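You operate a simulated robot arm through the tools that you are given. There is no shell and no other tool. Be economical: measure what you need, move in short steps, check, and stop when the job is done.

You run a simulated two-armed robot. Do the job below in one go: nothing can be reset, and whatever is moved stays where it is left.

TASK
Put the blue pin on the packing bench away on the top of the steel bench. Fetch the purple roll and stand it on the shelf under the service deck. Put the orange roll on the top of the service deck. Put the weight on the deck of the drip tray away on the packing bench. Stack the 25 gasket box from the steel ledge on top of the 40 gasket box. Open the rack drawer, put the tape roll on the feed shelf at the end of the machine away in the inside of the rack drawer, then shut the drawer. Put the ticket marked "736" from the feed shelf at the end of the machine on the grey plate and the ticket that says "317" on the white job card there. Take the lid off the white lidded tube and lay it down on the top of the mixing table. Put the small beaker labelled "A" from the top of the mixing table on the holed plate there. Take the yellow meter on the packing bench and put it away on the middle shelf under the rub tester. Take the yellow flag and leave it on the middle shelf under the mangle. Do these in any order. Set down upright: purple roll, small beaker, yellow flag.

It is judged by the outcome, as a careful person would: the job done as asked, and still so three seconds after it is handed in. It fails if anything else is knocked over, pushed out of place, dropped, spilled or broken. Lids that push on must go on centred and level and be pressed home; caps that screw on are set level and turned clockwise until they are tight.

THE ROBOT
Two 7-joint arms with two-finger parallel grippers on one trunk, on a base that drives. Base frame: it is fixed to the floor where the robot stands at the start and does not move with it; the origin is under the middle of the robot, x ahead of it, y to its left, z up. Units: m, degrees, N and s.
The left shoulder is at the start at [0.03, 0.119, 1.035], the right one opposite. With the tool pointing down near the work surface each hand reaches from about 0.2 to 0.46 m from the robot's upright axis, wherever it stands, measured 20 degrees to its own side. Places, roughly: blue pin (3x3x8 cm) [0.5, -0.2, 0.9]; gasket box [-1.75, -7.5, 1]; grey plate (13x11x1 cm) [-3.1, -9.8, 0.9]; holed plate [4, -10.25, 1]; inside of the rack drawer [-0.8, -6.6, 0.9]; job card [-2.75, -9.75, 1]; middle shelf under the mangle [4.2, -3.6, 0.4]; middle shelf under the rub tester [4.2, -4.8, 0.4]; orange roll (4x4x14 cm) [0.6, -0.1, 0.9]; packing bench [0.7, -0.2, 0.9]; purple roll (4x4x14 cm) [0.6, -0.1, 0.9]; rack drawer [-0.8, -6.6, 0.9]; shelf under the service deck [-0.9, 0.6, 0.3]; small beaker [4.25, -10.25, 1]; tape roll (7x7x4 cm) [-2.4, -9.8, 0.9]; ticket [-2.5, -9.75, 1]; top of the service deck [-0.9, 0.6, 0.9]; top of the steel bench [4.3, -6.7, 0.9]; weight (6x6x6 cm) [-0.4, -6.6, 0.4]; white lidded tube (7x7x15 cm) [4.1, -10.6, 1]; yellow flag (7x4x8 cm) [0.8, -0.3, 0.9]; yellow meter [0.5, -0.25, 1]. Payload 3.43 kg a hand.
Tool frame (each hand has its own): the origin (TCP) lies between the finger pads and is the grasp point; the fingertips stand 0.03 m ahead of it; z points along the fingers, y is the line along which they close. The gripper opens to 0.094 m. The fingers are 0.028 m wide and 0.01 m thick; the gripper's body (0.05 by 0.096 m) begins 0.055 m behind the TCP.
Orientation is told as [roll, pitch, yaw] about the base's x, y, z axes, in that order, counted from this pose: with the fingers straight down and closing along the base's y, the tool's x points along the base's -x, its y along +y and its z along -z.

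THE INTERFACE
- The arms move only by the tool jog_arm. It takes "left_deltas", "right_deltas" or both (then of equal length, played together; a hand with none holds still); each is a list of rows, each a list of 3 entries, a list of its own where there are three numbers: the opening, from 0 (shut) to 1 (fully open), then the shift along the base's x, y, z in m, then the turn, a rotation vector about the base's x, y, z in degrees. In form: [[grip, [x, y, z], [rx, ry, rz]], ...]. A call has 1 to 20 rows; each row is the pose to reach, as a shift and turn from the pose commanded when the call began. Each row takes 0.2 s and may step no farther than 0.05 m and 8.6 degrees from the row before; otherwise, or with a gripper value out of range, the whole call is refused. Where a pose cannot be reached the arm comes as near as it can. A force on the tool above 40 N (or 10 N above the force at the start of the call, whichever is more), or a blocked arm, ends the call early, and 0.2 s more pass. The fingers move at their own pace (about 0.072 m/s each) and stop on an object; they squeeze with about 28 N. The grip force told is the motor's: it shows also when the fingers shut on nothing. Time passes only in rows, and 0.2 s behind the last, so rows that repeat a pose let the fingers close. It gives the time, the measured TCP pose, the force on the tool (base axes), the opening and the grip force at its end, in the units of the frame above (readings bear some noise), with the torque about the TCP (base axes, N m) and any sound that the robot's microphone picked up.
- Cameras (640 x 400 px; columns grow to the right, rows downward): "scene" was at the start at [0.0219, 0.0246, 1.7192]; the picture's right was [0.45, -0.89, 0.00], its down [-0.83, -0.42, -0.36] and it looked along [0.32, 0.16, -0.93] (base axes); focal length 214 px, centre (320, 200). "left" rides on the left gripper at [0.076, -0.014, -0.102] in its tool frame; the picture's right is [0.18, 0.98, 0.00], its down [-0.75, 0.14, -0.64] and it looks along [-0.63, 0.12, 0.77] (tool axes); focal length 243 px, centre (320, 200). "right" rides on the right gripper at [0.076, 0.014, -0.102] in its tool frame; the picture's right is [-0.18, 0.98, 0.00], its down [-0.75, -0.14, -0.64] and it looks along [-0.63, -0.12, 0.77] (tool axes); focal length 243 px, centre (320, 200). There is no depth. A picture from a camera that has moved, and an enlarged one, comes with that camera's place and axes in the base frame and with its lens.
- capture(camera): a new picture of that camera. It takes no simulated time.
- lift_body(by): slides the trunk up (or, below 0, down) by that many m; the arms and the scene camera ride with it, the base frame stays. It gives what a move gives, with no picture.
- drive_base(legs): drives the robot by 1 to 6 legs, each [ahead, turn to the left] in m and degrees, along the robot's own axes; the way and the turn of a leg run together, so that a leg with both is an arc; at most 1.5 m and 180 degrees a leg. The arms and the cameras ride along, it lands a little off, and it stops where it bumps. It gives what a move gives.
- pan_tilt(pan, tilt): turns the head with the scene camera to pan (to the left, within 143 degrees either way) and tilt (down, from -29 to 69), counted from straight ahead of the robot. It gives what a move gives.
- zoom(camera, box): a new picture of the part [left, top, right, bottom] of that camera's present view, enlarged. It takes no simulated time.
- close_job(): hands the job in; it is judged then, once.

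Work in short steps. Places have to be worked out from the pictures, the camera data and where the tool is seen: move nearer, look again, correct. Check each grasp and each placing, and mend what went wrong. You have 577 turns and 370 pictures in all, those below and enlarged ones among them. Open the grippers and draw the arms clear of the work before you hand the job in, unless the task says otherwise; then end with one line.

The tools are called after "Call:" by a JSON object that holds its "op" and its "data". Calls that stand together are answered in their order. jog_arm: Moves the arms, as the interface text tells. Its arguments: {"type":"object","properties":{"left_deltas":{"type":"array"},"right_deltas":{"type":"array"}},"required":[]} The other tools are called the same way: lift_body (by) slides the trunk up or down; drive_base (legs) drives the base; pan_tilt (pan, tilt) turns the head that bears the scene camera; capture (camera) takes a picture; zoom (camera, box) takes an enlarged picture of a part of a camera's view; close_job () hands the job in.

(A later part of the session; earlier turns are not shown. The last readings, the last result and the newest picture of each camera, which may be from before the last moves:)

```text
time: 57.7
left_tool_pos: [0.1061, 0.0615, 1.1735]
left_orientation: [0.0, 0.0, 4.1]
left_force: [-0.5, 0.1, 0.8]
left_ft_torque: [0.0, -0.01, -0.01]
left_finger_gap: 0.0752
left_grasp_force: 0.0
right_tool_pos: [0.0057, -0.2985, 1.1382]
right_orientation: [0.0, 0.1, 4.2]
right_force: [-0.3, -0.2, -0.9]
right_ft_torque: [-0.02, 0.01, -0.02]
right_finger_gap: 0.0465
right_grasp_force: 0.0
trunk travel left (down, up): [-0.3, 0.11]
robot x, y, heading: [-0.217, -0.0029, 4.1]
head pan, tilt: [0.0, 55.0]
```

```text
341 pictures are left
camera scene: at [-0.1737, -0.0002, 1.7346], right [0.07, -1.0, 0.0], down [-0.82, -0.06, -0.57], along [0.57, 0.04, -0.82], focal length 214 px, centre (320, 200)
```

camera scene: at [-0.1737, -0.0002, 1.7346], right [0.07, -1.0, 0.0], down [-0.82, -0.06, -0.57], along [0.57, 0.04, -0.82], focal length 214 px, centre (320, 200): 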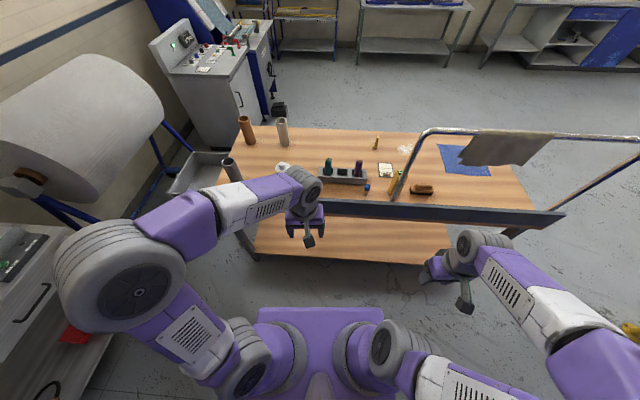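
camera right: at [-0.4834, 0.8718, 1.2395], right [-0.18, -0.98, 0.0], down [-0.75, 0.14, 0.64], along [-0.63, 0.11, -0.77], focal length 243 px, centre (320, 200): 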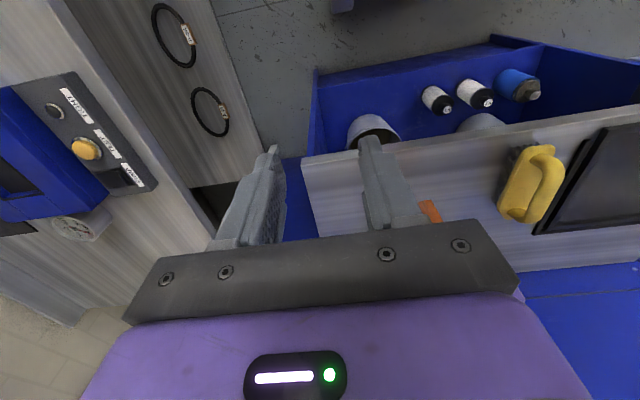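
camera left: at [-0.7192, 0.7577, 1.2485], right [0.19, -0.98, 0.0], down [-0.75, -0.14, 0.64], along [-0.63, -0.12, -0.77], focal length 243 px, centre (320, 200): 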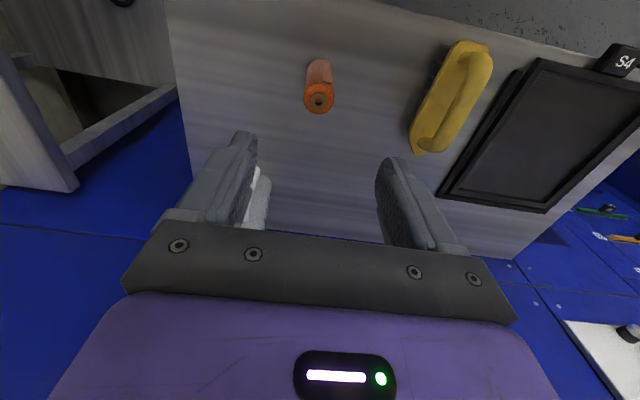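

I straighten the heading, drive in, and tilt the left hand 45° forward (so the roll ends up upright with a tilted hand, for shelf access).

Call:
{"op": "drive_base", "data": {"legs": [[0, -4], [0.3, 0]]}}

Call:
{"op": "jog_arm", "data": {"left_deltas": [[0.64, [0, -0.01, 0], [0, -7.5, 0]], [0.64, [0, -0.02, 0], [0, -15, 0]], [0.64, [0, -0.04, 0], [0, -22.5, 0]], [0.64, [0, -0.06, 0], [0, -30, 0]], [0.64, [0, -0.08, 0], [0, -37.5, 0]], [0.64, [0, -0.1, 0], [0, -45, 0]]]}}

Call:
{"op": "capture", "data": {"camera": "left"}}

Call:
{"op": "capture", "data": {"camera": "scene"}}

```text
time: 60.2
left_tool_pos: [0.4099, 0.0419, 1.1744]
left_orientation: [0.1, 0.0, 0.5]
left_force: [-0.3, -0.3, 0.8]
left_ft_torque: [-0.02, 0.03, 0.02]
left_finger_gap: 0.0755
left_grasp_force: 0.1
right_tool_pos: [0.2861, -0.3122, 1.137]
right_orientation: [0.0, 0.0, 0.3]
right_force: [-0.1, -1.1, -0.7]
right_ft_torque: [-0.02, 0.01, -0.01]
right_finger_gap: 0.0471
right_grasp_force: 0.1
trunk travel left (down, up): [-0.3, 0.11]
robot x, y, heading: [0.0829, -0.0037, 0.3]
head pan, tilt: [0.0, 55.0]
```

```text
time: 61.6
left_tool_pos: [0.408, -0.0594, 1.1731]
left_orientation: [-0.3, -45.1, 0.4]
left_force: [-0.7, -0.2, 0.2]
left_ft_torque: [0.05, 0.01, 0.03]
left_finger_gap: 0.0603
left_grasp_force: 0.1
right_tool_pos: [0.2856, -0.3132, 1.1367]
right_orientation: [-0.1, 0.0, 0.4]
right_force: [-0.7, -0.2, 0.3]
right_ft_torque: [-0.01, -0.03, -0.02]
right_finger_gap: 0.0472
right_grasp_force: 0.0
trunk travel left (down, up): [-0.3, 0.11]
robot x, y, heading: [0.0825, -0.0042, 0.7]
head pan, tilt: [0.0, 55.0]
```

```text
340 pictures are left
camera left: at [0.2819, -0.0737, 1.1915], right [-0.13, 0.98, -0.13], down [0.08, 0.14, 0.99], along [0.99, 0.12, -0.09], focal length 243 px, centre (320, 200)
```

left: 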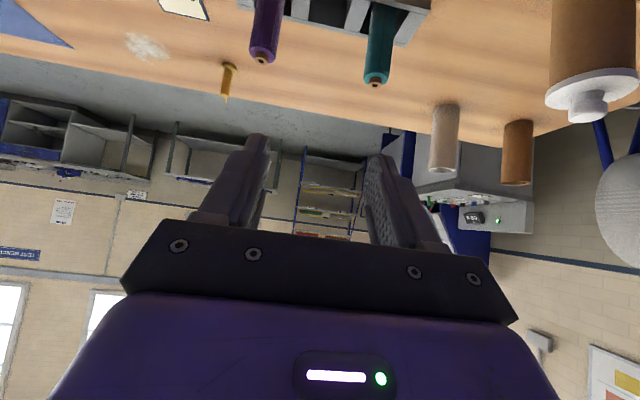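

```text
339 pictures are left
camera scene: at [0.1265, -0.0027, 1.7346], right [0.01, -1.0, 0.0], down [-0.82, -0.01, -0.57], along [0.57, 0.0, -0.82], focal length 214 px, centre (320, 200)
```

scene: 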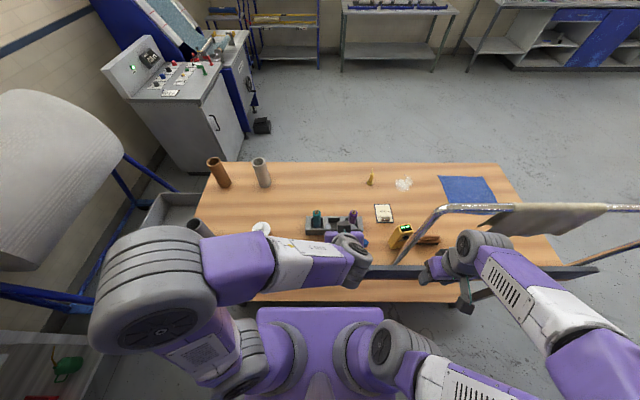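

Purple top at ≈[0.576, −0.133, 1.0]. I approach along the tilted axis.

Call:
{"op": "jog_arm", "data": {"left_deltas": [[0.64, [0.02, -0.03, -0.03], [0, 0, 0]], [0.64, [0.045, -0.055, -0.06], [0, 0, 0]], [0.64, [0.07, -0.074, -0.09], [0, 0, 0]], [0.64, [0.092, -0.074, -0.125], [0, 0, 0]]]}}

Call:
{"op": "capture", "data": {"camera": "left"}}

```text
time: 62.6
left_tool_pos: [0.5027, -0.1348, 1.0479]
left_orientation: [-0.4, -45.0, 0.4]
left_force: [-1.0, -0.2, -0.2]
left_ft_torque: [-0.01, 0.04, -0.03]
left_finger_gap: 0.0602
left_grasp_force: 0.1
right_tool_pos: [0.2862, -0.3118, 1.1371]
right_orientation: [0.0, 0.1, 0.4]
right_force: [0.0, 0.1, -0.8]
right_ft_torque: [-0.01, 0.03, 0.05]
right_finger_gap: 0.0473
right_grasp_force: 0.0
trunk travel left (down, up): [-0.3, 0.11]
robot x, y, heading: [0.0792, 0.0013, 0.5]
head pan, tilt: [0.0, 55.0]
```

```text
338 pictures are left
camera left: at [0.3767, -0.1484, 1.0668], right [-0.13, 0.98, -0.13], down [0.08, 0.15, 0.99], along [0.99, 0.12, -0.1], focal length 243 px, centre (320, 200)
```

left: 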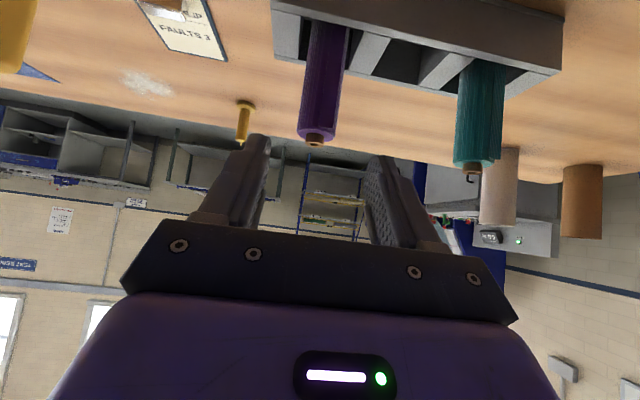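

Lines up. I advance along the finger direction and close.

Call:
{"op": "jog_arm", "data": {"left_deltas": [[0.64, [0.025, -0.001, -0.028], [0, 0, 0]], [0.64, [0.05, -0.001, -0.056], [0, 0, 0]], [0.64, [0.076, -0.001, -0.085], [0, 0, 0]]]}}

Call:
{"op": "capture", "data": {"camera": "left"}}

Call:
{"op": "zoom", "data": {"camera": "scene", "box": [260, 160, 460, 285]}}

```text
time: 63.4
left_tool_pos: [0.5777, -0.1324, 0.9639]
left_orientation: [-0.4, -44.9, 0.5]
left_force: [-0.4, -0.3, 0.0]
left_ft_torque: [0.03, 0.01, 0.01]
left_finger_gap: 0.06
left_grasp_force: 0.1
right_tool_pos: [0.2864, -0.3122, 1.1375]
right_orientation: [0.0, 0.1, 0.3]
right_force: [0.4, 0.0, 0.7]
right_ft_torque: [0.03, 0.04, 0.02]
right_finger_gap: 0.0469
right_grasp_force: 0.0
trunk travel left (down, up): [-0.3, 0.11]
robot x, y, heading: [0.0841, -0.0009, 0.5]
head pan, tilt: [0.0, 55.0]
```

```text
337 pictures are left
camera left: at [0.4524, -0.1489, 0.9822], right [-0.13, 0.98, -0.13], down [0.08, 0.15, 0.99], along [0.99, 0.12, -0.1], focal length 243 px, centre (320, 200)
```

left: 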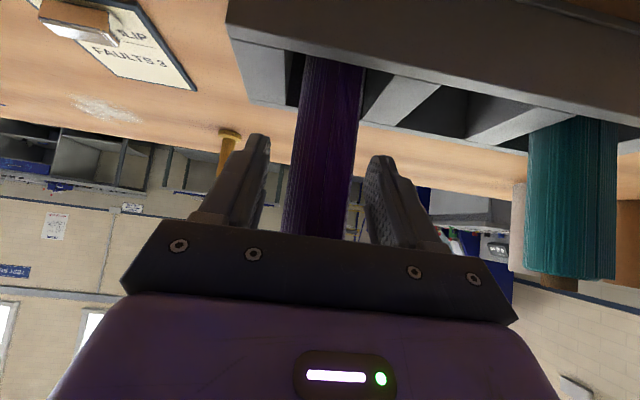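

```text
3.20 times, centred on (360, 222) of scene
camera zoom: at [0.1283, -0.0017, 1.7346], right [0.01, -1.0, 0.0], down [-0.82, -0.01, -0.57], along [0.57, 0.0, -0.82], focal length 686 px, centre (192, 128)
```

zoom: 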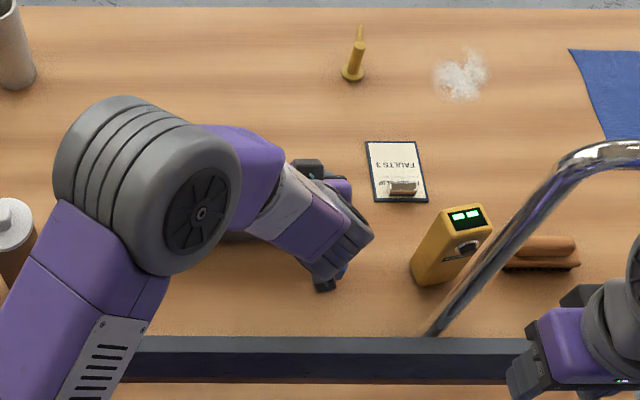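

Roll is between the pads at the right depth. Close and lift out.

Call:
{"op": "jog_arm", "data": {"left_deltas": [[0.3, [0.005, 0, 0], [0, 0, 0]], [0, [0.005, 0, 0], [0, 0, 0]], [0, [0.005, 0, 0], [0, 0, 0]], [0, [0.005, 0, 0.03], [0, 0, 0]], [0, [0.005, 0, 0.07], [0, 0, 0]], [0, [0.005, 0, 0.11], [0, 0, 0]], [0, [0.005, 0, 0.15], [0, 0, 0]], [0, [0.005, 0.01, 0.18], [0, 0, 0]], [0, [-0.04, 0.02, 0.18], [0, 0, 0]], [0, [-0.08, 0.04, 0.18], [0, 0, 0]], [0, [-0.12, 0.06, 0.19], [0, 0, 0]], [0, [-0.15, 0.09, 0.19], [0, 0, 0]]]}}

Call:
{"op": "capture", "data": {"camera": "left"}}

Call:
{"op": "capture", "data": {"camera": "scene"}}

```text
time: 66.0
left_tool_pos: [0.4258, -0.0411, 1.1531]
left_orientation: [-0.4, -45.1, 0.5]
left_force: [-0.8, -0.2, -0.2]
left_ft_torque: [-0.02, 0.01, 0.02]
left_finger_gap: 0.0367
left_grasp_force: 28.0
right_tool_pos: [0.2848, -0.3102, 1.1376]
right_orientation: [-0.2, 0.0, 0.4]
right_force: [0.2, 0.2, 0.4]
right_ft_torque: [-0.01, -0.03, 0.02]
right_finger_gap: 0.047
right_grasp_force: 0.1
trunk travel left (down, up): [-0.3, 0.11]
robot x, y, heading: [0.0806, 0.0035, 0.4]
head pan, tilt: [0.0, 55.0]
```

```text
335 pictures are left
camera left: at [0.2992, -0.055, 1.1725], right [-0.13, 0.98, -0.14], down [0.08, 0.15, 0.99], along [0.99, 0.12, -0.1], focal length 243 px, centre (320, 200)
```

left: 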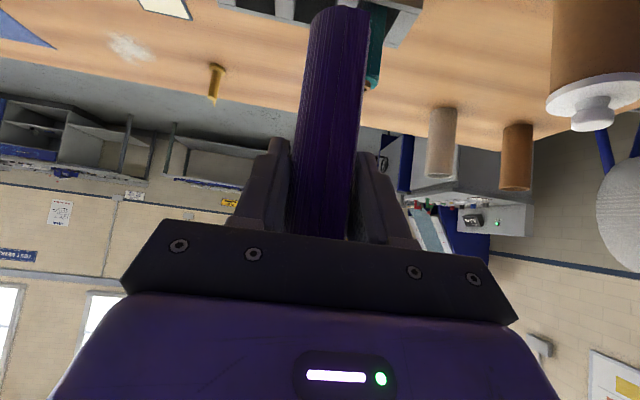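

```text
334 pictures are left
camera scene: at [0.1258, 0.0001, 1.7347], right [0.01, -1.0, 0.0], down [-0.82, -0.01, -0.57], along [0.57, 0.0, -0.82], focal length 214 px, centre (320, 200)
```

scene: 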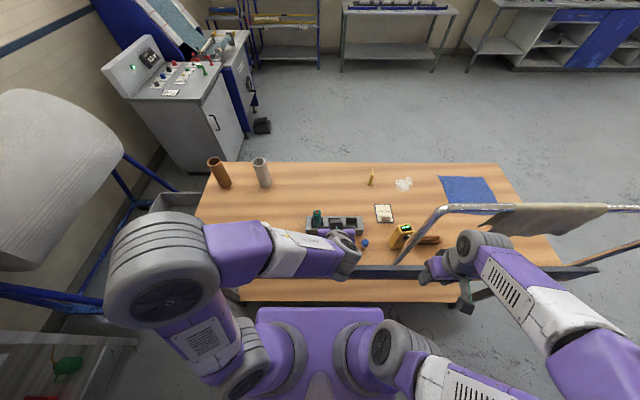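

Purple roll held upright. Drive back along the same way to the deck.

Call:
{"op": "drive_base", "data": {"legs": [[-0.31, 0], [0, 90], [0.64, 0]]}}

Call:
{"op": "drive_base", "data": {"legs": [[0, 90]]}}

Call:
{"op": "capture", "data": {"camera": "right"}}

Call:
{"op": "capture", "data": {"camera": "scene"}}

```text
time: 75.1
left_tool_pos: [-0.2025, 0.9807, 1.1545]
left_orientation: [-0.4, -45.0, 91.0]
left_force: [0.6, 0.2, -1.0]
left_ft_torque: [0.01, -0.01, 0.03]
left_finger_gap: 0.0369
left_grasp_force: 28.5
right_tool_pos: [0.0684, 0.8422, 1.1373]
right_orientation: [0.0, 0.0, 91.0]
right_force: [-0.1, 0.7, -0.2]
right_ft_torque: [0.0, 0.0, 0.01]
right_finger_gap: 0.0469
right_grasp_force: 0.0
trunk travel left (down, up): [-0.3, 0.11]
robot x, y, heading: [-0.2455, 0.637, 91.0]
head pan, tilt: [0.0, 55.0]
```

```text
time: 79.3
left_tool_pos: [-0.5841, 0.6753, 1.1537]
left_orientation: [-0.3, -45.0, -179.2]
left_force: [-0.7, 0.1, -0.8]
left_ft_torque: [0.0, -0.02, 0.03]
left_finger_gap: 0.0367
left_grasp_force: 27.9
right_tool_pos: [-0.4457, 0.9457, 1.1384]
right_orientation: [0.0, -0.1, -179.2]
right_force: [0.2, 0.3, 0.6]
right_ft_torque: [0.0, -0.02, 0.02]
right_finger_gap: 0.047
right_grasp_force: 0.0
trunk travel left (down, up): [-0.3, 0.11]
robot x, y, heading: [-0.2429, 0.6373, -179.2]
head pan, tilt: [0.0, 55.0]
```

```text
333 pictures are left
camera right: at [-0.3681, 0.9319, 1.2395], right [-0.17, -0.99, 0.0], down [-0.76, 0.13, 0.64], along [-0.63, 0.11, -0.77], focal length 243 px, centre (320, 200)
```

right: 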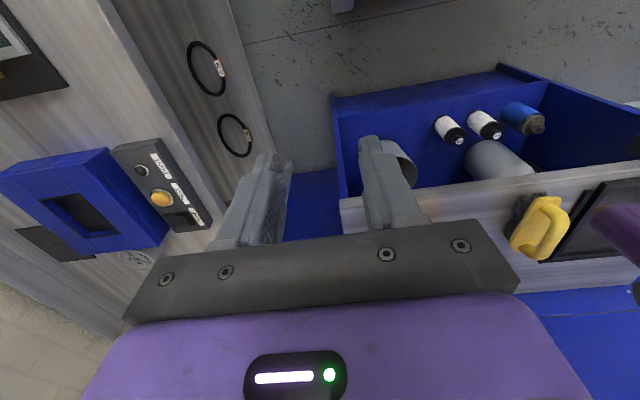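

```text
332 pictures are left
camera scene: at [-0.2798, 0.6343, 1.7346], right [-0.01, 1.0, 0.0], down [0.82, 0.01, -0.57], along [-0.57, -0.01, -0.82], focal length 214 px, centre (320, 200)
```

scene: 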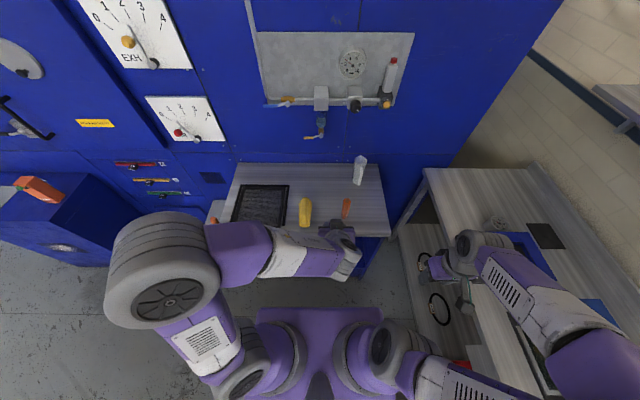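

I zoom into the shelf in the right view.

Call:
{"op": "zoom", "data": {"camera": "right", "box": [300, 40, 640, 252]}}

```text
1.88 times, centred on (470, 146) of right
camera zoom: at [-0.3681, 0.9319, 1.2395], right [-0.17, -0.99, 0.0], down [-0.76, 0.13, 0.64], along [-0.63, 0.11, -0.77], focal length 457 px, centre (38, 302)
```

zoom: 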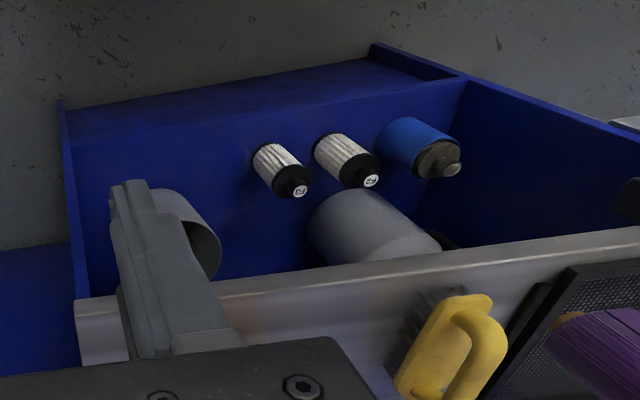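

Shelf surface ≈0.31 high; free spot between bottle (y≈0.53) and bucket (y≈0.74) near the front, [−0.77, 0.635]. My right elbow is close to the neighbouring bench for lowering, so I shift 13 cm in −y first.

Call:
{"op": "drive_base", "data": {"legs": [[0, -90], [-0.13, 0], [0, 89]]}}

Call:
{"op": "lift_body", "data": {"by": -0.15}}

Call:
{"op": "capture", "data": {"camera": "scene"}}

```text
time: 88.2
left_tool_pos: [-0.5816, 0.5431, 1.1535]
left_orientation: [-0.3, -45.0, -178.8]
left_force: [0.1, 0.0, -0.6]
left_ft_torque: [0.0, 0.01, 0.02]
left_finger_gap: 0.0366
left_grasp_force: 28.3
right_tool_pos: [-0.4451, 0.8139, 1.1377]
right_orientation: [0.0, 0.0, -179.0]
right_force: [0.6, 1.1, 1.0]
right_ft_torque: [0.04, 0.0, -0.04]
right_finger_gap: 0.0468
right_grasp_force: 0.1
trunk travel left (down, up): [-0.3, 0.11]
robot x, y, heading: [-0.242, 0.5061, -178.9]
head pan, tilt: [0.0, 55.0]
```

```text
time: 90.0
left_tool_pos: [-0.5814, 0.5427, 1.004]
left_orientation: [-0.4, -45.0, -178.9]
left_force: [-0.5, -0.3, -0.5]
left_ft_torque: [-0.01, -0.01, 0.02]
left_finger_gap: 0.0368
left_grasp_force: 28.1
right_tool_pos: [-0.444, 0.813, 0.9875]
right_orientation: [0.1, -0.1, -179.0]
right_force: [-0.7, -0.6, 0.4]
right_ft_torque: [0.01, 0.0, -0.02]
right_finger_gap: 0.047
right_grasp_force: 0.2
trunk travel left (down, up): [-0.15, 0.26]
robot x, y, heading: [-0.2377, 0.5057, -179.0]
head pan, tilt: [0.0, 55.0]
```

```text
330 pictures are left
camera scene: at [-0.2778, 0.5041, 1.5848], right [-0.02, 1.0, 0.0], down [0.82, 0.01, -0.57], along [-0.57, -0.01, -0.82], focal length 214 px, centre (320, 200)
```

scene: 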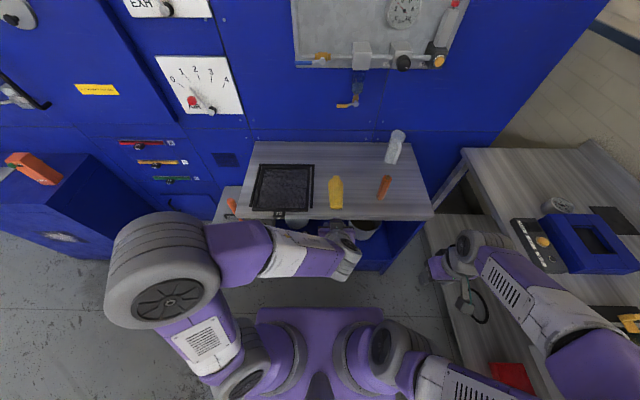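

Clear. Lower another 0.15 m.

Call:
{"op": "lift_body", "data": {"by": -0.15}}

Call:
{"op": "jog_arm", "data": {"left_deltas": [[0, [0.02, 0, -0.04], [0, 0, 0]], [0, [0.03, 0, -0.08], [0, 0, 0]], [0, [0.03, 0, -0.12], [0, 0, 0]], [0, [0.03, 0, -0.16], [0, 0, 0]], [0, [0.03, 0, -0.2], [0, 0, 0]], [0, [0.03, 0.0, -0.24], [0, 0, 0]], [0, [0.03, 0.0, -0.28], [0, 0, 0]], [0, [0.03, 0.0, -0.32], [0, 0, 0]]]}}

Call:
{"op": "capture", "data": {"camera": "scene"}}

Call:
{"op": "capture", "data": {"camera": "left"}}

```text
time: 91.7
left_tool_pos: [-0.5821, 0.5429, 0.8543]
left_orientation: [-0.3, -44.9, -178.9]
left_force: [0.1, 1.2, -0.3]
left_ft_torque: [-0.01, -0.02, 0.01]
left_finger_gap: 0.0367
left_grasp_force: 28.1
right_tool_pos: [-0.4444, 0.8144, 0.8381]
right_orientation: [0.0, -0.1, -179.1]
right_force: [0.2, 0.3, -0.2]
right_ft_torque: [-0.02, -0.01, 0.01]
right_finger_gap: 0.0469
right_grasp_force: 0.1
trunk travel left (down, up): [0.0, 0.41]
robot x, y, heading: [-0.2432, 0.5061, -178.9]
head pan, tilt: [0.0, 55.0]
```

```text
time: 93.7
left_tool_pos: [-0.5772, 0.5414, 0.5472]
left_orientation: [-2.4, -47.9, -175.3]
left_force: [0.4, 0.3, -0.3]
left_ft_torque: [0.02, -0.01, 0.01]
left_finger_gap: 0.0368
left_grasp_force: 27.8
right_tool_pos: [-0.445, 0.8131, 0.8364]
right_orientation: [0.0, 0.0, -179.0]
right_force: [-0.1, -0.2, 0.5]
right_ft_torque: [0.01, 0.03, 0.03]
right_finger_gap: 0.0469
right_grasp_force: 0.1
trunk travel left (down, up): [0.0, 0.41]
robot x, y, heading: [-0.2362, 0.504, -179.2]
head pan, tilt: [0.0, 55.0]
stopped in row 8 (left hand): the arm was blocked; the commanded pose is now the measured one
```

```text
329 pictures are left
camera scene: at [-0.278, 0.5041, 1.4347], right [-0.02, 1.0, 0.0], down [0.82, 0.01, -0.57], along [-0.57, -0.01, -0.82], focal length 214 px, centre (320, 200)
```

scene: 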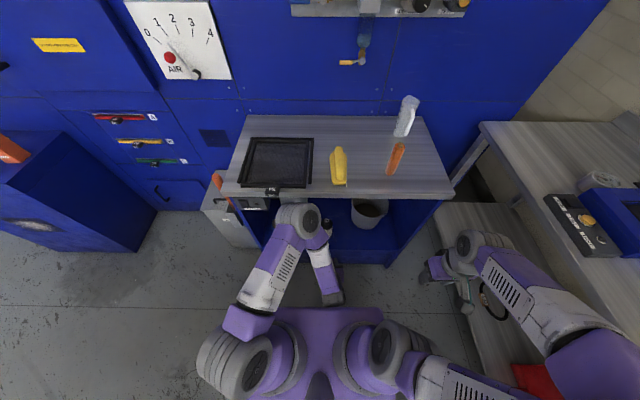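

```text
328 pictures are left
camera left: at [-0.4505, 0.5622, 0.56], right [0.17, -0.97, -0.16], down [-0.02, -0.17, 0.99], along [-0.98, -0.17, -0.05], focal length 243 px, centre (320, 200)
```

left: 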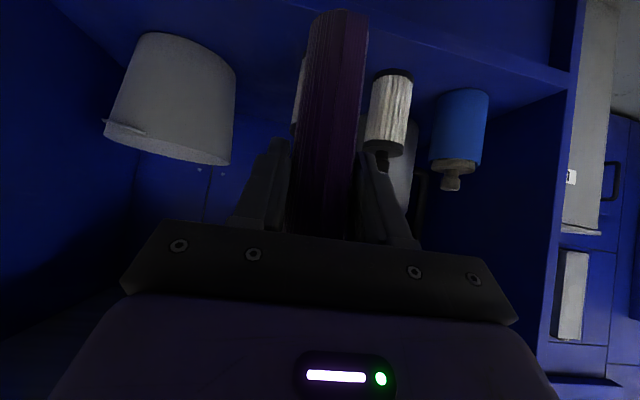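

The arm folded up too close to the body. I back off, extend the hand forward with the orientation corrected, then approach with the base.

Call:
{"op": "drive_base", "data": {"legs": [[-0.15, 0]]}}

Call:
{"op": "jog_arm", "data": {"left_deltas": [[0, [-0.03, 0, 0], [-0.5, -1, -0.8]], [0, [-0.07, 0, 0], [-1.4, -2.9, -2.2]], [0, [-0.11, 0, 0], [-1.4, -2.9, -2.2]], [0, [-0.15, 0, 0], [-1.4, -2.9, -2.2]], [0, [-0.15, 0, -0.04], [-1.4, -2.9, -2.2]], [0, [-0.15, 0, -0.07], [-1.4, -2.9, -2.2]]]}}

Call:
{"op": "capture", "data": {"camera": "scene"}}

```text
time: 95.1
left_tool_pos: [-0.4284, 0.5435, 0.5482]
left_orientation: [-2.4, -47.8, -175.2]
left_force: [-0.6, 0.4, -1.2]
left_ft_torque: [-0.01, 0.0, -0.02]
left_finger_gap: 0.0369
left_grasp_force: 27.7
right_tool_pos: [-0.2952, 0.8163, 0.8374]
right_orientation: [-0.1, -0.1, -178.9]
right_force: [-0.3, 0.5, 0.3]
right_ft_torque: [0.0, 0.01, 0.0]
right_finger_gap: 0.0471
right_grasp_force: 0.0
trunk travel left (down, up): [0.0, 0.41]
robot x, y, heading: [-0.0891, 0.5076, -179.0]
head pan, tilt: [0.0, 55.0]
```

```text
time: 96.5
left_tool_pos: [-0.5783, 0.5444, 0.4763]
left_orientation: [-0.1, -45.0, -179.1]
left_force: [0.2, 0.8, -0.7]
left_ft_torque: [0.01, -0.01, 0.01]
left_finger_gap: 0.0369
left_grasp_force: 28.0
right_tool_pos: [-0.2968, 0.8165, 0.8375]
right_orientation: [0.0, -0.1, -179.0]
right_force: [-0.8, -0.4, -0.4]
right_ft_torque: [-0.01, 0.0, 0.0]
right_finger_gap: 0.047
right_grasp_force: 0.0
trunk travel left (down, up): [0.0, 0.41]
robot x, y, heading: [-0.0881, 0.5083, -179.1]
head pan, tilt: [0.0, 55.0]
```

```text
327 pictures are left
camera scene: at [-0.1291, 0.5067, 1.4346], right [-0.02, 1.0, 0.0], down [0.82, 0.01, -0.57], along [-0.57, -0.01, -0.82], focal length 214 px, centre (320, 200)
```

scene: 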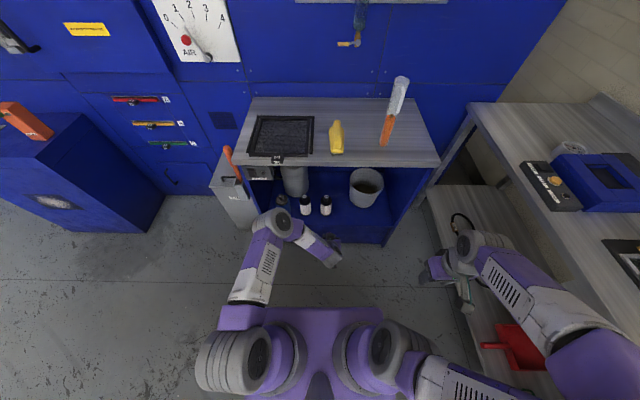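

Orientation is right again. I extend 8 cm forward and shift to y≈0.63, then check the elbow's clearance to the deck edge.

Call:
{"op": "jog_arm", "data": {"left_deltas": [[0, [-0.03, 0.03, 0], [0, 0, 0]], [0, [-0.06, 0.06, 0], [0, 0, 0]], [0, [-0.08, 0.086, 0], [0, 0, 0]]]}}

Call:
{"op": "capture", "data": {"camera": "left"}}

Call:
{"op": "zoom", "data": {"camera": "scene", "box": [190, 80, 450, 280]}}

```text
time: 97.3
left_tool_pos: [-0.6594, 0.6301, 0.478]
left_orientation: [-0.1, -45.0, -179.0]
left_force: [0.5, -0.3, 0.1]
left_ft_torque: [-0.02, 0.02, -0.01]
left_finger_gap: 0.0367
left_grasp_force: 28.2
right_tool_pos: [-0.2969, 0.8171, 0.837]
right_orientation: [-0.1, 0.0, -178.9]
right_force: [-0.8, 0.3, 0.5]
right_ft_torque: [-0.02, 0.01, -0.02]
right_finger_gap: 0.047
right_grasp_force: 0.1
trunk travel left (down, up): [0.0, 0.41]
robot x, y, heading: [-0.0865, 0.5091, -179.1]
head pan, tilt: [0.0, 55.0]
```

```text
326 pictures are left
camera left: at [-0.5332, 0.6462, 0.4968], right [0.15, -0.98, -0.13], down [-0.08, -0.14, 0.99], along [-0.99, -0.13, -0.1], focal length 243 px, centre (320, 200)
```

left: 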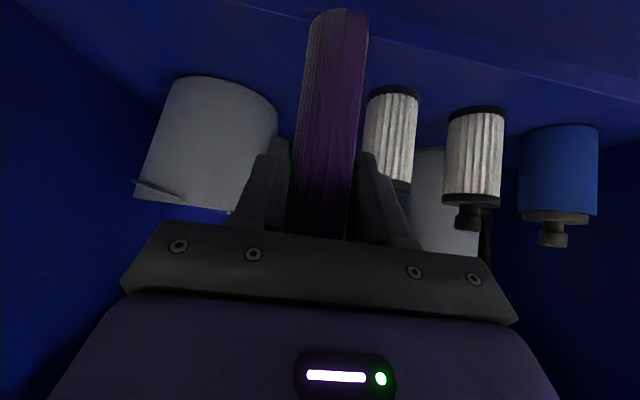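

```text
2.00 times, centred on (320, 180) of scene
camera zoom: at [-0.129, 0.5069, 1.4346], right [-0.02, 1.0, 0.0], down [0.82, 0.01, -0.57], along [-0.57, -0.01, -0.82], focal length 429 px, centre (320, 240)
```

zoom: 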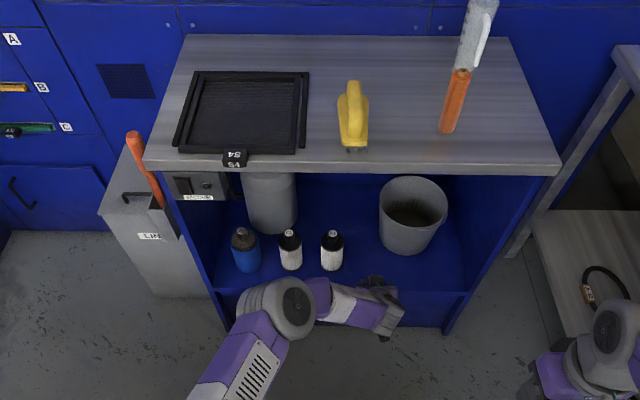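

Clearances look fine: gap between bottle and bucket is y≈0.56–0.66. I centre at y≈0.612 and drive 11 cm forward.

Call:
{"op": "jog_arm", "data": {"left_deltas": [[0, [0, -0.018, 0], [0, 0, 0]]]}}

Call:
{"op": "drive_base", "data": {"legs": [[0.11, 0]]}}

Call:
{"op": "capture", "data": {"camera": "left"}}

Call:
{"op": "zoom", "data": {"camera": "scene", "box": [190, 80, 450, 280]}}

```text
time: 97.7
left_tool_pos: [-0.6577, 0.6112, 0.4779]
left_orientation: [-0.2, -44.9, -179.0]
left_force: [0.1, -0.2, -0.5]
left_ft_torque: [-0.01, -0.02, -0.04]
left_finger_gap: 0.0365
left_grasp_force: 28.3
right_tool_pos: [-0.2973, 0.816, 0.8371]
right_orientation: [-0.1, 0.0, -178.9]
right_force: [0.9, -0.3, 0.5]
right_ft_torque: [-0.01, 0.0, -0.03]
right_finger_gap: 0.0471
right_grasp_force: 0.0
trunk travel left (down, up): [0.0, 0.41]
robot x, y, heading: [-0.0945, 0.5067, -179.0]
head pan, tilt: [0.0, 55.0]
```

```text
time: 98.9
left_tool_pos: [-0.7681, 0.6088, 0.4792]
left_orientation: [-0.1, -45.0, -178.9]
left_force: [-0.1, 0.0, -0.3]
left_ft_torque: [-0.01, 0.01, -0.01]
left_finger_gap: 0.0368
left_grasp_force: 28.1
right_tool_pos: [-0.405, 0.8143, 0.837]
right_orientation: [0.0, 0.0, -178.8]
right_force: [0.2, 0.6, -0.4]
right_ft_torque: [0.04, -0.03, 0.0]
right_finger_gap: 0.047
right_grasp_force: 0.0
trunk travel left (down, up): [0.0, 0.41]
robot x, y, heading: [-0.1995, 0.5053, -178.9]
head pan, tilt: [0.0, 55.0]
```

```text
324 pictures are left
camera left: at [-0.6411, 0.6252, 0.4964], right [0.15, -0.98, -0.13], down [-0.08, -0.14, 0.99], along [-0.99, -0.14, -0.1], focal length 243 px, centre (320, 200)
```

left: 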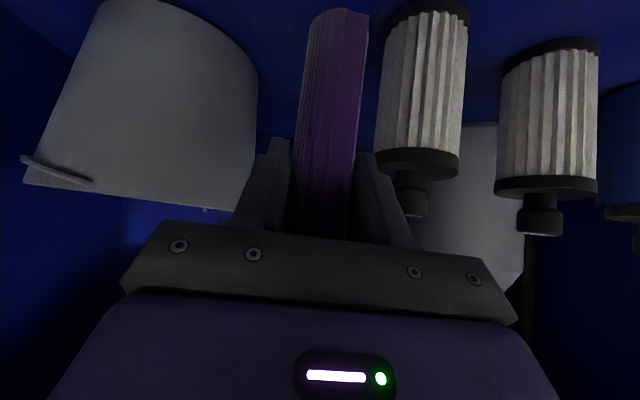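

```text
2.00 times, centred on (320, 180) of scene
camera zoom: at [-0.2381, 0.5046, 1.4346], right [-0.02, 1.0, 0.0], down [0.82, 0.02, -0.57], along [-0.57, -0.01, -0.82], focal length 429 px, centre (320, 240)
```

zoom: 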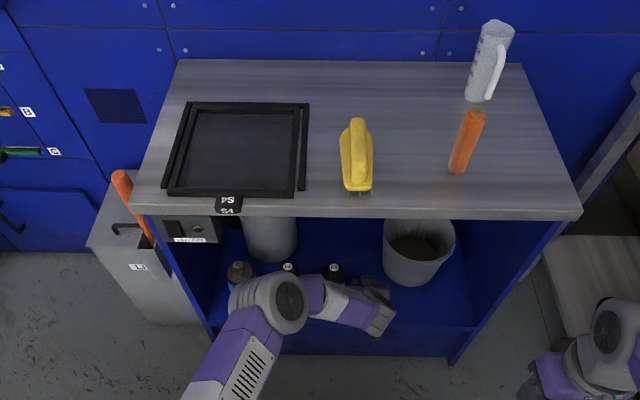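

The bottle is only ~7 mm from my right finger, so I shift +y 1.6 cm and then descend.

Call:
{"op": "jog_arm", "data": {"left_deltas": [[0, [0.002, 0.016, 0], [0, 0, 0]], [0, [0.002, 0.016, -0.02], [0, 0, 0]], [0, [0.002, 0.016, -0.04], [0, 0, 0]]]}}

Call:
{"op": "capture", "data": {"camera": "left"}}

```text
time: 99.7
left_tool_pos: [-0.7655, 0.6238, 0.4384]
left_orientation: [-0.3, -45.0, -178.9]
left_force: [-0.1, -0.3, -1.2]
left_ft_torque: [-0.01, -0.03, 0.03]
left_finger_gap: 0.037
left_grasp_force: 28.4
right_tool_pos: [-0.4052, 0.8133, 0.8376]
right_orientation: [0.0, 0.0, -178.8]
right_force: [0.9, -0.4, -0.4]
right_ft_torque: [0.0, 0.01, -0.01]
right_finger_gap: 0.0471
right_grasp_force: 0.0
trunk travel left (down, up): [0.0, 0.41]
robot x, y, heading: [-0.1947, 0.5063, -178.7]
head pan, tilt: [0.0, 55.0]
```

```text
322 pictures are left
camera left: at [-0.6391, 0.64, 0.4564], right [0.15, -0.98, -0.13], down [-0.08, -0.14, 0.99], along [-0.99, -0.14, -0.1], focal length 243 px, centre (320, 200)
```

left: 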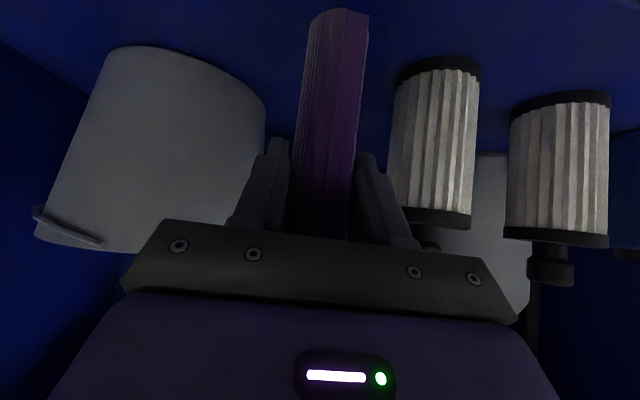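

Clearance is good now. I creep down until contact.

Call:
{"op": "jog_arm", "data": {"left_deltas": [[0, [0, 0, -0.005], [0, 0, 0]], [0, [0, 0, -0.01], [0, 0, 0]]]}}

Call:
{"op": "jog_arm", "data": {"left_deltas": [[0, [0, 0, -0.004], [0, 0, 0]], [0, [0, 0, -0.008], [0, 0, 0]]]}}

Call:
{"op": "jog_arm", "data": {"left_deltas": [[0, [0, 0, -0.003], [0, 0, 0]], [0, [0, 0, -0.006], [0, 0, 0]]]}}

```text
time: 100.3
left_tool_pos: [-0.7656, 0.6247, 0.4285]
left_orientation: [-0.2, -45.1, -178.9]
left_force: [-0.2, -0.2, -1.8]
left_ft_torque: [0.01, 0.01, 0.02]
left_finger_gap: 0.0368
left_grasp_force: 27.8
right_tool_pos: [-0.4053, 0.8151, 0.8377]
right_orientation: [0.0, 0.0, -178.8]
right_force: [-0.6, 0.1, -0.1]
right_ft_torque: [-0.01, 0.01, 0.03]
right_finger_gap: 0.0471
right_grasp_force: 0.0
trunk travel left (down, up): [0.0, 0.41]
robot x, y, heading: [-0.1929, 0.5061, -178.8]
head pan, tilt: [0.0, 55.0]
```

```text
time: 100.9
left_tool_pos: [-0.7672, 0.6253, 0.4234]
left_orientation: [-0.1, -45.5, -178.8]
left_force: [5.3, -0.2, 19.7]
left_ft_torque: [0.0, -0.51, 0.03]
left_finger_gap: 0.0367
left_grasp_force: 27.9
right_tool_pos: [-0.4029, 0.8136, 0.839]
right_orientation: [0.0, 0.0, -178.8]
right_force: [0.7, -0.2, -0.2]
right_ft_torque: [0.04, 0.03, 0.0]
right_finger_gap: 0.0469
right_grasp_force: 0.1
trunk travel left (down, up): [0.0, 0.41]
robot x, y, heading: [-0.1985, 0.5038, -178.8]
head pan, tilt: [0.0, 55.0]
```

```text
time: 101.5
left_tool_pos: [-0.7725, 0.625, 0.4225]
left_orientation: [-0.3, -46.1, -178.5]
left_force: [0.1, 0.6, 9.1]
left_ft_torque: [0.06, 0.0, 0.04]
left_finger_gap: 0.0368
left_grasp_force: 28.1
right_tool_pos: [-0.4044, 0.8132, 0.8373]
right_orientation: [0.0, 0.0, -178.8]
right_force: [0.2, -1.0, 1.1]
right_ft_torque: [-0.01, 0.01, 0.01]
right_finger_gap: 0.0471
right_grasp_force: 0.1
trunk travel left (down, up): [0.0, 0.41]
robot x, y, heading: [-0.193, 0.5032, -178.9]
head pan, tilt: [0.0, 55.0]
stopped in row 2 (left hand): the force on the tool passed its limit at 41 N (the readings are from after the stop); the commanded pose is now the measured one
```

Pushed a little too far (41 N). I rise 6 mm, restore the tilt, and look.

Call:
{"op": "jog_arm", "data": {"left_deltas": [[0, [0.003, 0, 0.006], [0, -1.1, 0]]]}}

Call:
{"op": "capture", "data": {"camera": "left"}}

```text
time: 101.9
left_tool_pos: [-0.7668, 0.6247, 0.4253]
left_orientation: [-0.1, -44.5, -178.8]
left_force: [0.6, 0.6, 0.3]
left_ft_torque: [0.0, 0.01, 0.0]
left_finger_gap: 0.0369
left_grasp_force: 28.0
right_tool_pos: [-0.4053, 0.8137, 0.8378]
right_orientation: [0.0, -0.1, -178.8]
right_force: [-0.6, 0.2, 0.1]
right_ft_torque: [-0.02, 0.0, 0.03]
right_finger_gap: 0.047
right_grasp_force: 0.0
trunk travel left (down, up): [0.0, 0.41]
robot x, y, heading: [-0.196, 0.5073, -178.8]
head pan, tilt: [0.0, 55.0]
```

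```text
321 pictures are left
camera left: at [-0.6405, 0.6415, 0.4445], right [0.15, -0.98, -0.13], down [-0.08, -0.14, 0.99], along [-0.98, -0.14, -0.1], focal length 243 px, centre (320, 200)
```

left: 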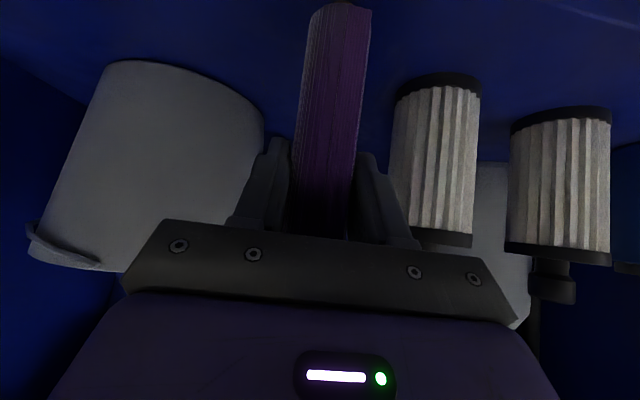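

The roll slipped ~2° in the grip; I tilt the hand to level it and lower gently.

Call:
{"op": "jog_arm", "data": {"left_deltas": [[0, [0, 0, 0], [0, 2.3, 0]]]}}

Call:
{"op": "jog_arm", "data": {"left_deltas": [[0, [0, 0, -0.003], [0, 0, 0]]]}}

```text
time: 102.3
left_tool_pos: [-0.7669, 0.6244, 0.4272]
left_orientation: [-0.2, -46.9, -178.8]
left_force: [0.6, 0.2, -0.2]
left_ft_torque: [0.0, -0.02, 0.02]
left_finger_gap: 0.0367
left_grasp_force: 27.8
right_tool_pos: [-0.4044, 0.8144, 0.8362]
right_orientation: [0.0, 0.0, -178.8]
right_force: [-0.3, 0.1, 0.7]
right_ft_torque: [0.0, -0.01, -0.01]
right_finger_gap: 0.0471
right_grasp_force: 0.0
trunk travel left (down, up): [0.0, 0.41]
robot x, y, heading: [-0.1977, 0.5066, -178.8]
head pan, tilt: [0.0, 55.0]
```

```text
time: 102.7
left_tool_pos: [-0.7685, 0.6243, 0.4237]
left_orientation: [-0.2, -47.0, -178.7]
left_force: [-1.0, 0.2, -0.1]
left_ft_torque: [-0.02, -0.01, 0.0]
left_finger_gap: 0.0366
left_grasp_force: 28.5
right_tool_pos: [-0.4053, 0.8136, 0.8377]
right_orientation: [0.0, 0.1, -179.0]
right_force: [0.2, 0.3, -0.1]
right_ft_torque: [0.02, 0.01, -0.02]
right_finger_gap: 0.047
right_grasp_force: 0.0
trunk travel left (down, up): [0.0, 0.41]
robot x, y, heading: [-0.1956, 0.5075, -178.6]
head pan, tilt: [0.0, 55.0]
```

Call:
{"op": "jog_arm", "data": {"left_deltas": [[0, [0, 0, -0.003], [0, 0, 0]]]}}

```text
time: 103.1
left_tool_pos: [-0.7688, 0.625, 0.4216]
left_orientation: [-0.2, -47.2, -178.6]
left_force: [3.6, -1.3, 12.0]
left_ft_torque: [-0.14, -0.24, 0.02]
left_finger_gap: 0.0367
left_grasp_force: 28.4
right_tool_pos: [-0.4042, 0.8149, 0.8389]
right_orientation: [0.0, 0.0, -178.8]
right_force: [0.2, 0.5, 0.4]
right_ft_torque: [0.02, 0.04, 0.0]
right_finger_gap: 0.047
right_grasp_force: 0.1
trunk travel left (down, up): [0.0, 0.41]
robot x, y, heading: [-0.1983, 0.5074, -178.6]
head pan, tilt: [0.0, 55.0]
```

In contact (12 N). I ease up 1 mm, open modestly (bottle side clearance), look before withdrawing.

Call:
{"op": "jog_arm", "data": {"left_deltas": [[0, [0, 0, 0.0015], [0, 0, 0]], [0.4, [0, 0, 0.0015], [0, 0, 0]], [0.58, [0, 0, 0.0015], [0, 0, 0]], [0.58, [0, 0, 0.0015], [0, 0, 0]]]}}

Call:
{"op": "capture", "data": {"camera": "left"}}

```text
time: 104.1
left_tool_pos: [-0.7677, 0.625, 0.4224]
left_orientation: [-0.2, -47.0, -178.7]
left_force: [0.5, -0.1, 0.2]
left_ft_torque: [-0.04, -0.04, -0.05]
left_finger_gap: 0.0545
left_grasp_force: 0.0
right_tool_pos: [-0.4054, 0.8146, 0.8381]
right_orientation: [-0.1, 0.0, -178.8]
right_force: [0.9, -0.6, 0.4]
right_ft_torque: [-0.01, -0.03, 0.0]
right_finger_gap: 0.0472
right_grasp_force: 0.1
trunk travel left (down, up): [0.0, 0.41]
robot x, y, heading: [-0.1965, 0.5028, -178.7]
head pan, tilt: [0.0, 55.0]
```

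```text
320 pictures are left
camera left: at [-0.641, 0.6416, 0.4358], right [0.15, -0.98, -0.14], down [-0.04, -0.14, 0.99], along [-0.99, -0.14, -0.06], focal length 243 px, centre (320, 200)
```

left: 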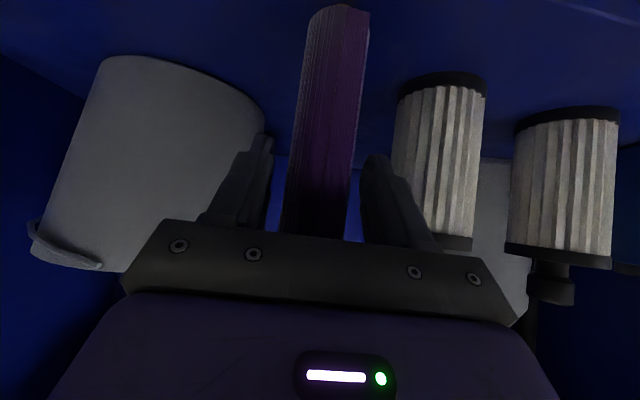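

Roll stands free. I withdraw along the finger axis and check.

Call:
{"op": "jog_arm", "data": {"left_deltas": [[0.58, [0.022, 0, 0.02], [0, 0, 0]], [0.58, [0.05, 0, 0.046], [0, 0, 0]], [0.58, [0.08, 0, 0.075], [0, 0, 0]], [0.58, [0.115, 0, 0.1], [0, 0, 0]], [0.58, [0.15, 0, 0.1], [0, 0, 0]]]}}

Call:
{"op": "capture", "data": {"camera": "left"}}

```text
time: 105.3
left_tool_pos: [-0.6146, 0.6237, 0.5238]
left_orientation: [-0.1, -47.0, -178.7]
left_force: [0.5, 0.2, -0.1]
left_ft_torque: [0.01, -0.04, -0.01]
left_finger_gap: 0.0544
left_grasp_force: 0.1
right_tool_pos: [-0.4045, 0.8145, 0.837]
right_orientation: [0.0, 0.0, -178.8]
right_force: [0.2, -0.6, 0.3]
right_ft_torque: [0.04, 0.02, 0.06]
right_finger_gap: 0.0471
right_grasp_force: 0.1
trunk travel left (down, up): [0.0, 0.41]
robot x, y, heading: [-0.1973, 0.5077, -178.7]
head pan, tilt: [0.0, 55.0]
```

```text
319 pictures are left
camera left: at [-0.4891, 0.6409, 0.5367], right [0.15, -0.98, -0.14], down [-0.04, -0.14, 0.99], along [-0.99, -0.14, -0.06], focal length 243 px, centre (320, 200)
```

left: 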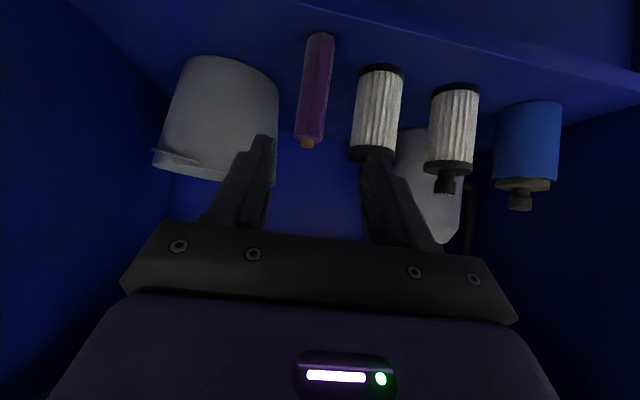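

Purple roll stands upright on the shelf. Now I back off, raise the trunk and bring the left hand to its travel pose.

Call:
{"op": "drive_base", "data": {"legs": [[-0.12, 0]]}}

Call:
{"op": "lift_body", "data": {"by": 0.3}}

Call:
{"op": "jog_arm", "data": {"left_deltas": [[0.58, [0.02, -0.02, 0.045], [0, 0, 0]], [0.58, [0.02, -0.04, 0.09], [0, 0, 0]], [0.58, [0.02, -0.06, 0.135], [0, 0, 0]], [0.58, [0.02, -0.08, 0.18], [0, 0, 0]], [0.58, [0.02, -0.08, 0.22], [0, 0, 0]], [0.58, [0.02, -0.08, 0.26], [0, 0, 0]], [0.58, [0.02, -0.08, 0.3], [0, 0, 0]], [0.58, [0.02, -0.08, 0.33], [0, 0, 0]]]}}

Call:
{"op": "capture", "data": {"camera": "scene"}}

```text
time: 106.5
left_tool_pos: [-0.4954, 0.6257, 0.5229]
left_orientation: [-0.1, -47.0, -178.7]
left_force: [0.4, -0.7, 0.7]
left_ft_torque: [-0.01, -0.02, -0.02]
left_finger_gap: 0.0544
left_grasp_force: 0.0
right_tool_pos: [-0.2864, 0.8166, 0.8358]
right_orientation: [0.0, 0.1, -178.8]
right_force: [-1.0, 0.8, -0.7]
right_ft_torque: [-0.03, 0.04, 0.01]
right_finger_gap: 0.047
right_grasp_force: 0.0
trunk travel left (down, up): [0.0, 0.41]
robot x, y, heading: [-0.076, 0.5087, -178.7]
head pan, tilt: [0.0, 55.0]
```

```text
time: 109.5
left_tool_pos: [-0.4981, 0.6264, 0.8229]
left_orientation: [-0.3, -47.1, -178.6]
left_force: [0.0, -0.5, 0.2]
left_ft_torque: [-0.01, -0.03, -0.01]
left_finger_gap: 0.0547
left_grasp_force: 0.1
right_tool_pos: [-0.2864, 0.8161, 1.137]
right_orientation: [0.1, 0.0, -178.9]
right_force: [0.2, 0.2, -0.7]
right_ft_torque: [0.0, -0.02, 0.01]
right_finger_gap: 0.0469
right_grasp_force: 0.0
trunk travel left (down, up): [-0.3, 0.11]
robot x, y, heading: [-0.0789, 0.5078, -178.7]
head pan, tilt: [0.0, 55.0]
```

```text
refused: row 1 steps farther than a row can; nothing moved
```

```text
318 pictures are left
camera scene: at [-0.1185, 0.507, 1.7345], right [-0.02, 1.0, 0.0], down [0.82, 0.02, -0.57], along [-0.57, -0.01, -0.82], focal length 214 px, centre (320, 200)
```

scene: 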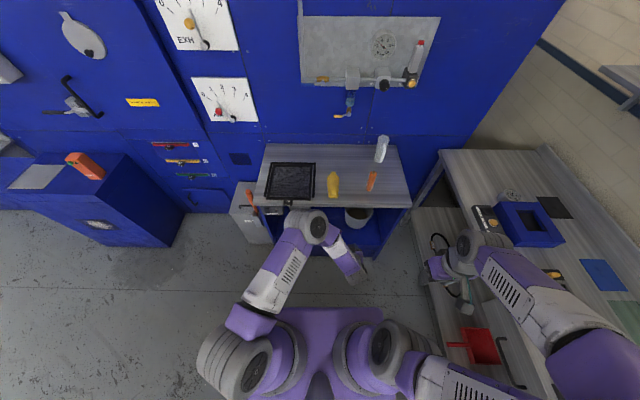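

Retry with shorter steps.

Call:
{"op": "jog_arm", "data": {"left_deltas": [[0.58, [0.01, -0.01, 0.04], [0, 0, 0]], [0.58, [0.02, -0.02, 0.08], [0, 0, 0]], [0.58, [0.03, -0.03, 0.12], [0, 0, 0]], [0.58, [0.04, -0.04, 0.16], [0, 0, 0]], [0.58, [0.05, -0.05, 0.2], [0, 0, 0]], [0.58, [0.06, -0.06, 0.24], [0, 0, 0]], [0.58, [0.07, -0.07, 0.28], [0, 0, 0]], [0.58, [0.08, -0.08, 0.32], [0, 0, 0]], [0.58, [0.09, -0.1, 0.35], [0, 0, 0]]]}}

Call:
{"op": "capture", "data": {"camera": "scene"}}

```text
time: 111.5
left_tool_pos: [-0.4054, 0.5245, 1.1729]
left_orientation: [-0.2, -47.0, -178.8]
left_force: [0.4, -0.6, 0.7]
left_ft_torque: [0.0, 0.01, -0.02]
left_finger_gap: 0.0546
left_grasp_force: 0.0
right_tool_pos: [-0.2847, 0.8156, 1.1382]
right_orientation: [0.0, 0.0, -178.8]
right_force: [0.1, 0.3, 0.2]
right_ft_torque: [-0.01, 0.02, 0.01]
right_finger_gap: 0.047
right_grasp_force: 0.2
trunk travel left (down, up): [-0.3, 0.11]
robot x, y, heading: [-0.0826, 0.512, -179.1]
head pan, tilt: [0.0, 55.0]
```

```text
317 pictures are left
camera scene: at [-0.1168, 0.5057, 1.7347], right [-0.02, 1.0, 0.0], down [0.82, 0.02, -0.57], along [-0.57, -0.01, -0.82], focal length 214 px, centre (320, 200)
```

scene: 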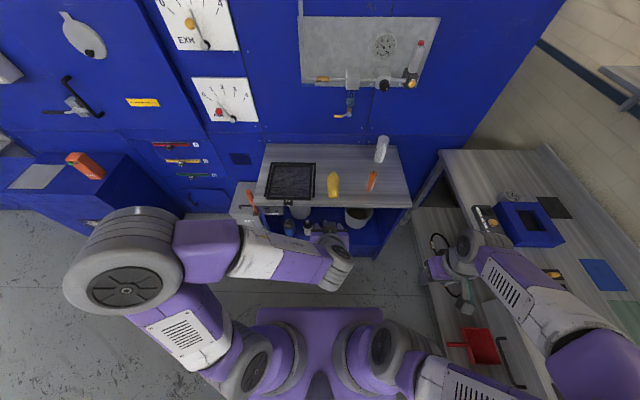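

I drive back to the packing bench, with a turn a bit farther from the handle.

Call:
{"op": "drive_base", "data": {"legs": [[0.2, 0], [0, -91], [-0.62, 0], [0, -90]]}}

Call:
{"op": "capture", "data": {"camera": "scene"}}

```text
time: 123.8
left_tool_pos: [0.0377, -0.1291, 1.1715]
left_orientation: [-0.2, -47.0, -0.8]
left_force: [1.5, -0.2, 0.4]
left_ft_torque: [0.02, -0.03, 0.02]
left_finger_gap: 0.0546
left_grasp_force: 0.0
right_tool_pos: [-0.0937, -0.4156, 1.1376]
right_orientation: [0.0, 0.0, -0.9]
right_force: [-0.4, 0.2, -0.5]
right_ft_torque: [0.04, 0.03, 0.01]
right_finger_gap: 0.0469
right_grasp_force: 0.0
trunk travel left (down, up): [-0.3, 0.11]
robot x, y, heading: [-0.2877, -0.0996, -0.8]
head pan, tilt: [0.0, 55.0]
```

```text
316 pictures are left
camera scene: at [-0.2454, -0.1012, 1.7346], right [-0.02, -1.0, 0.0], down [-0.82, 0.01, -0.57], along [0.57, -0.01, -0.82], focal length 214 px, centre (320, 200)
```

scene: 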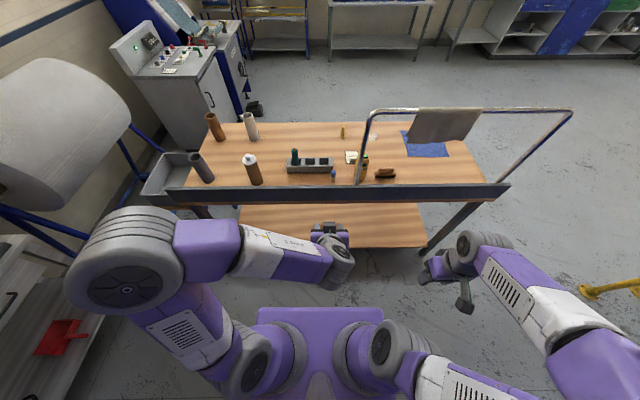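

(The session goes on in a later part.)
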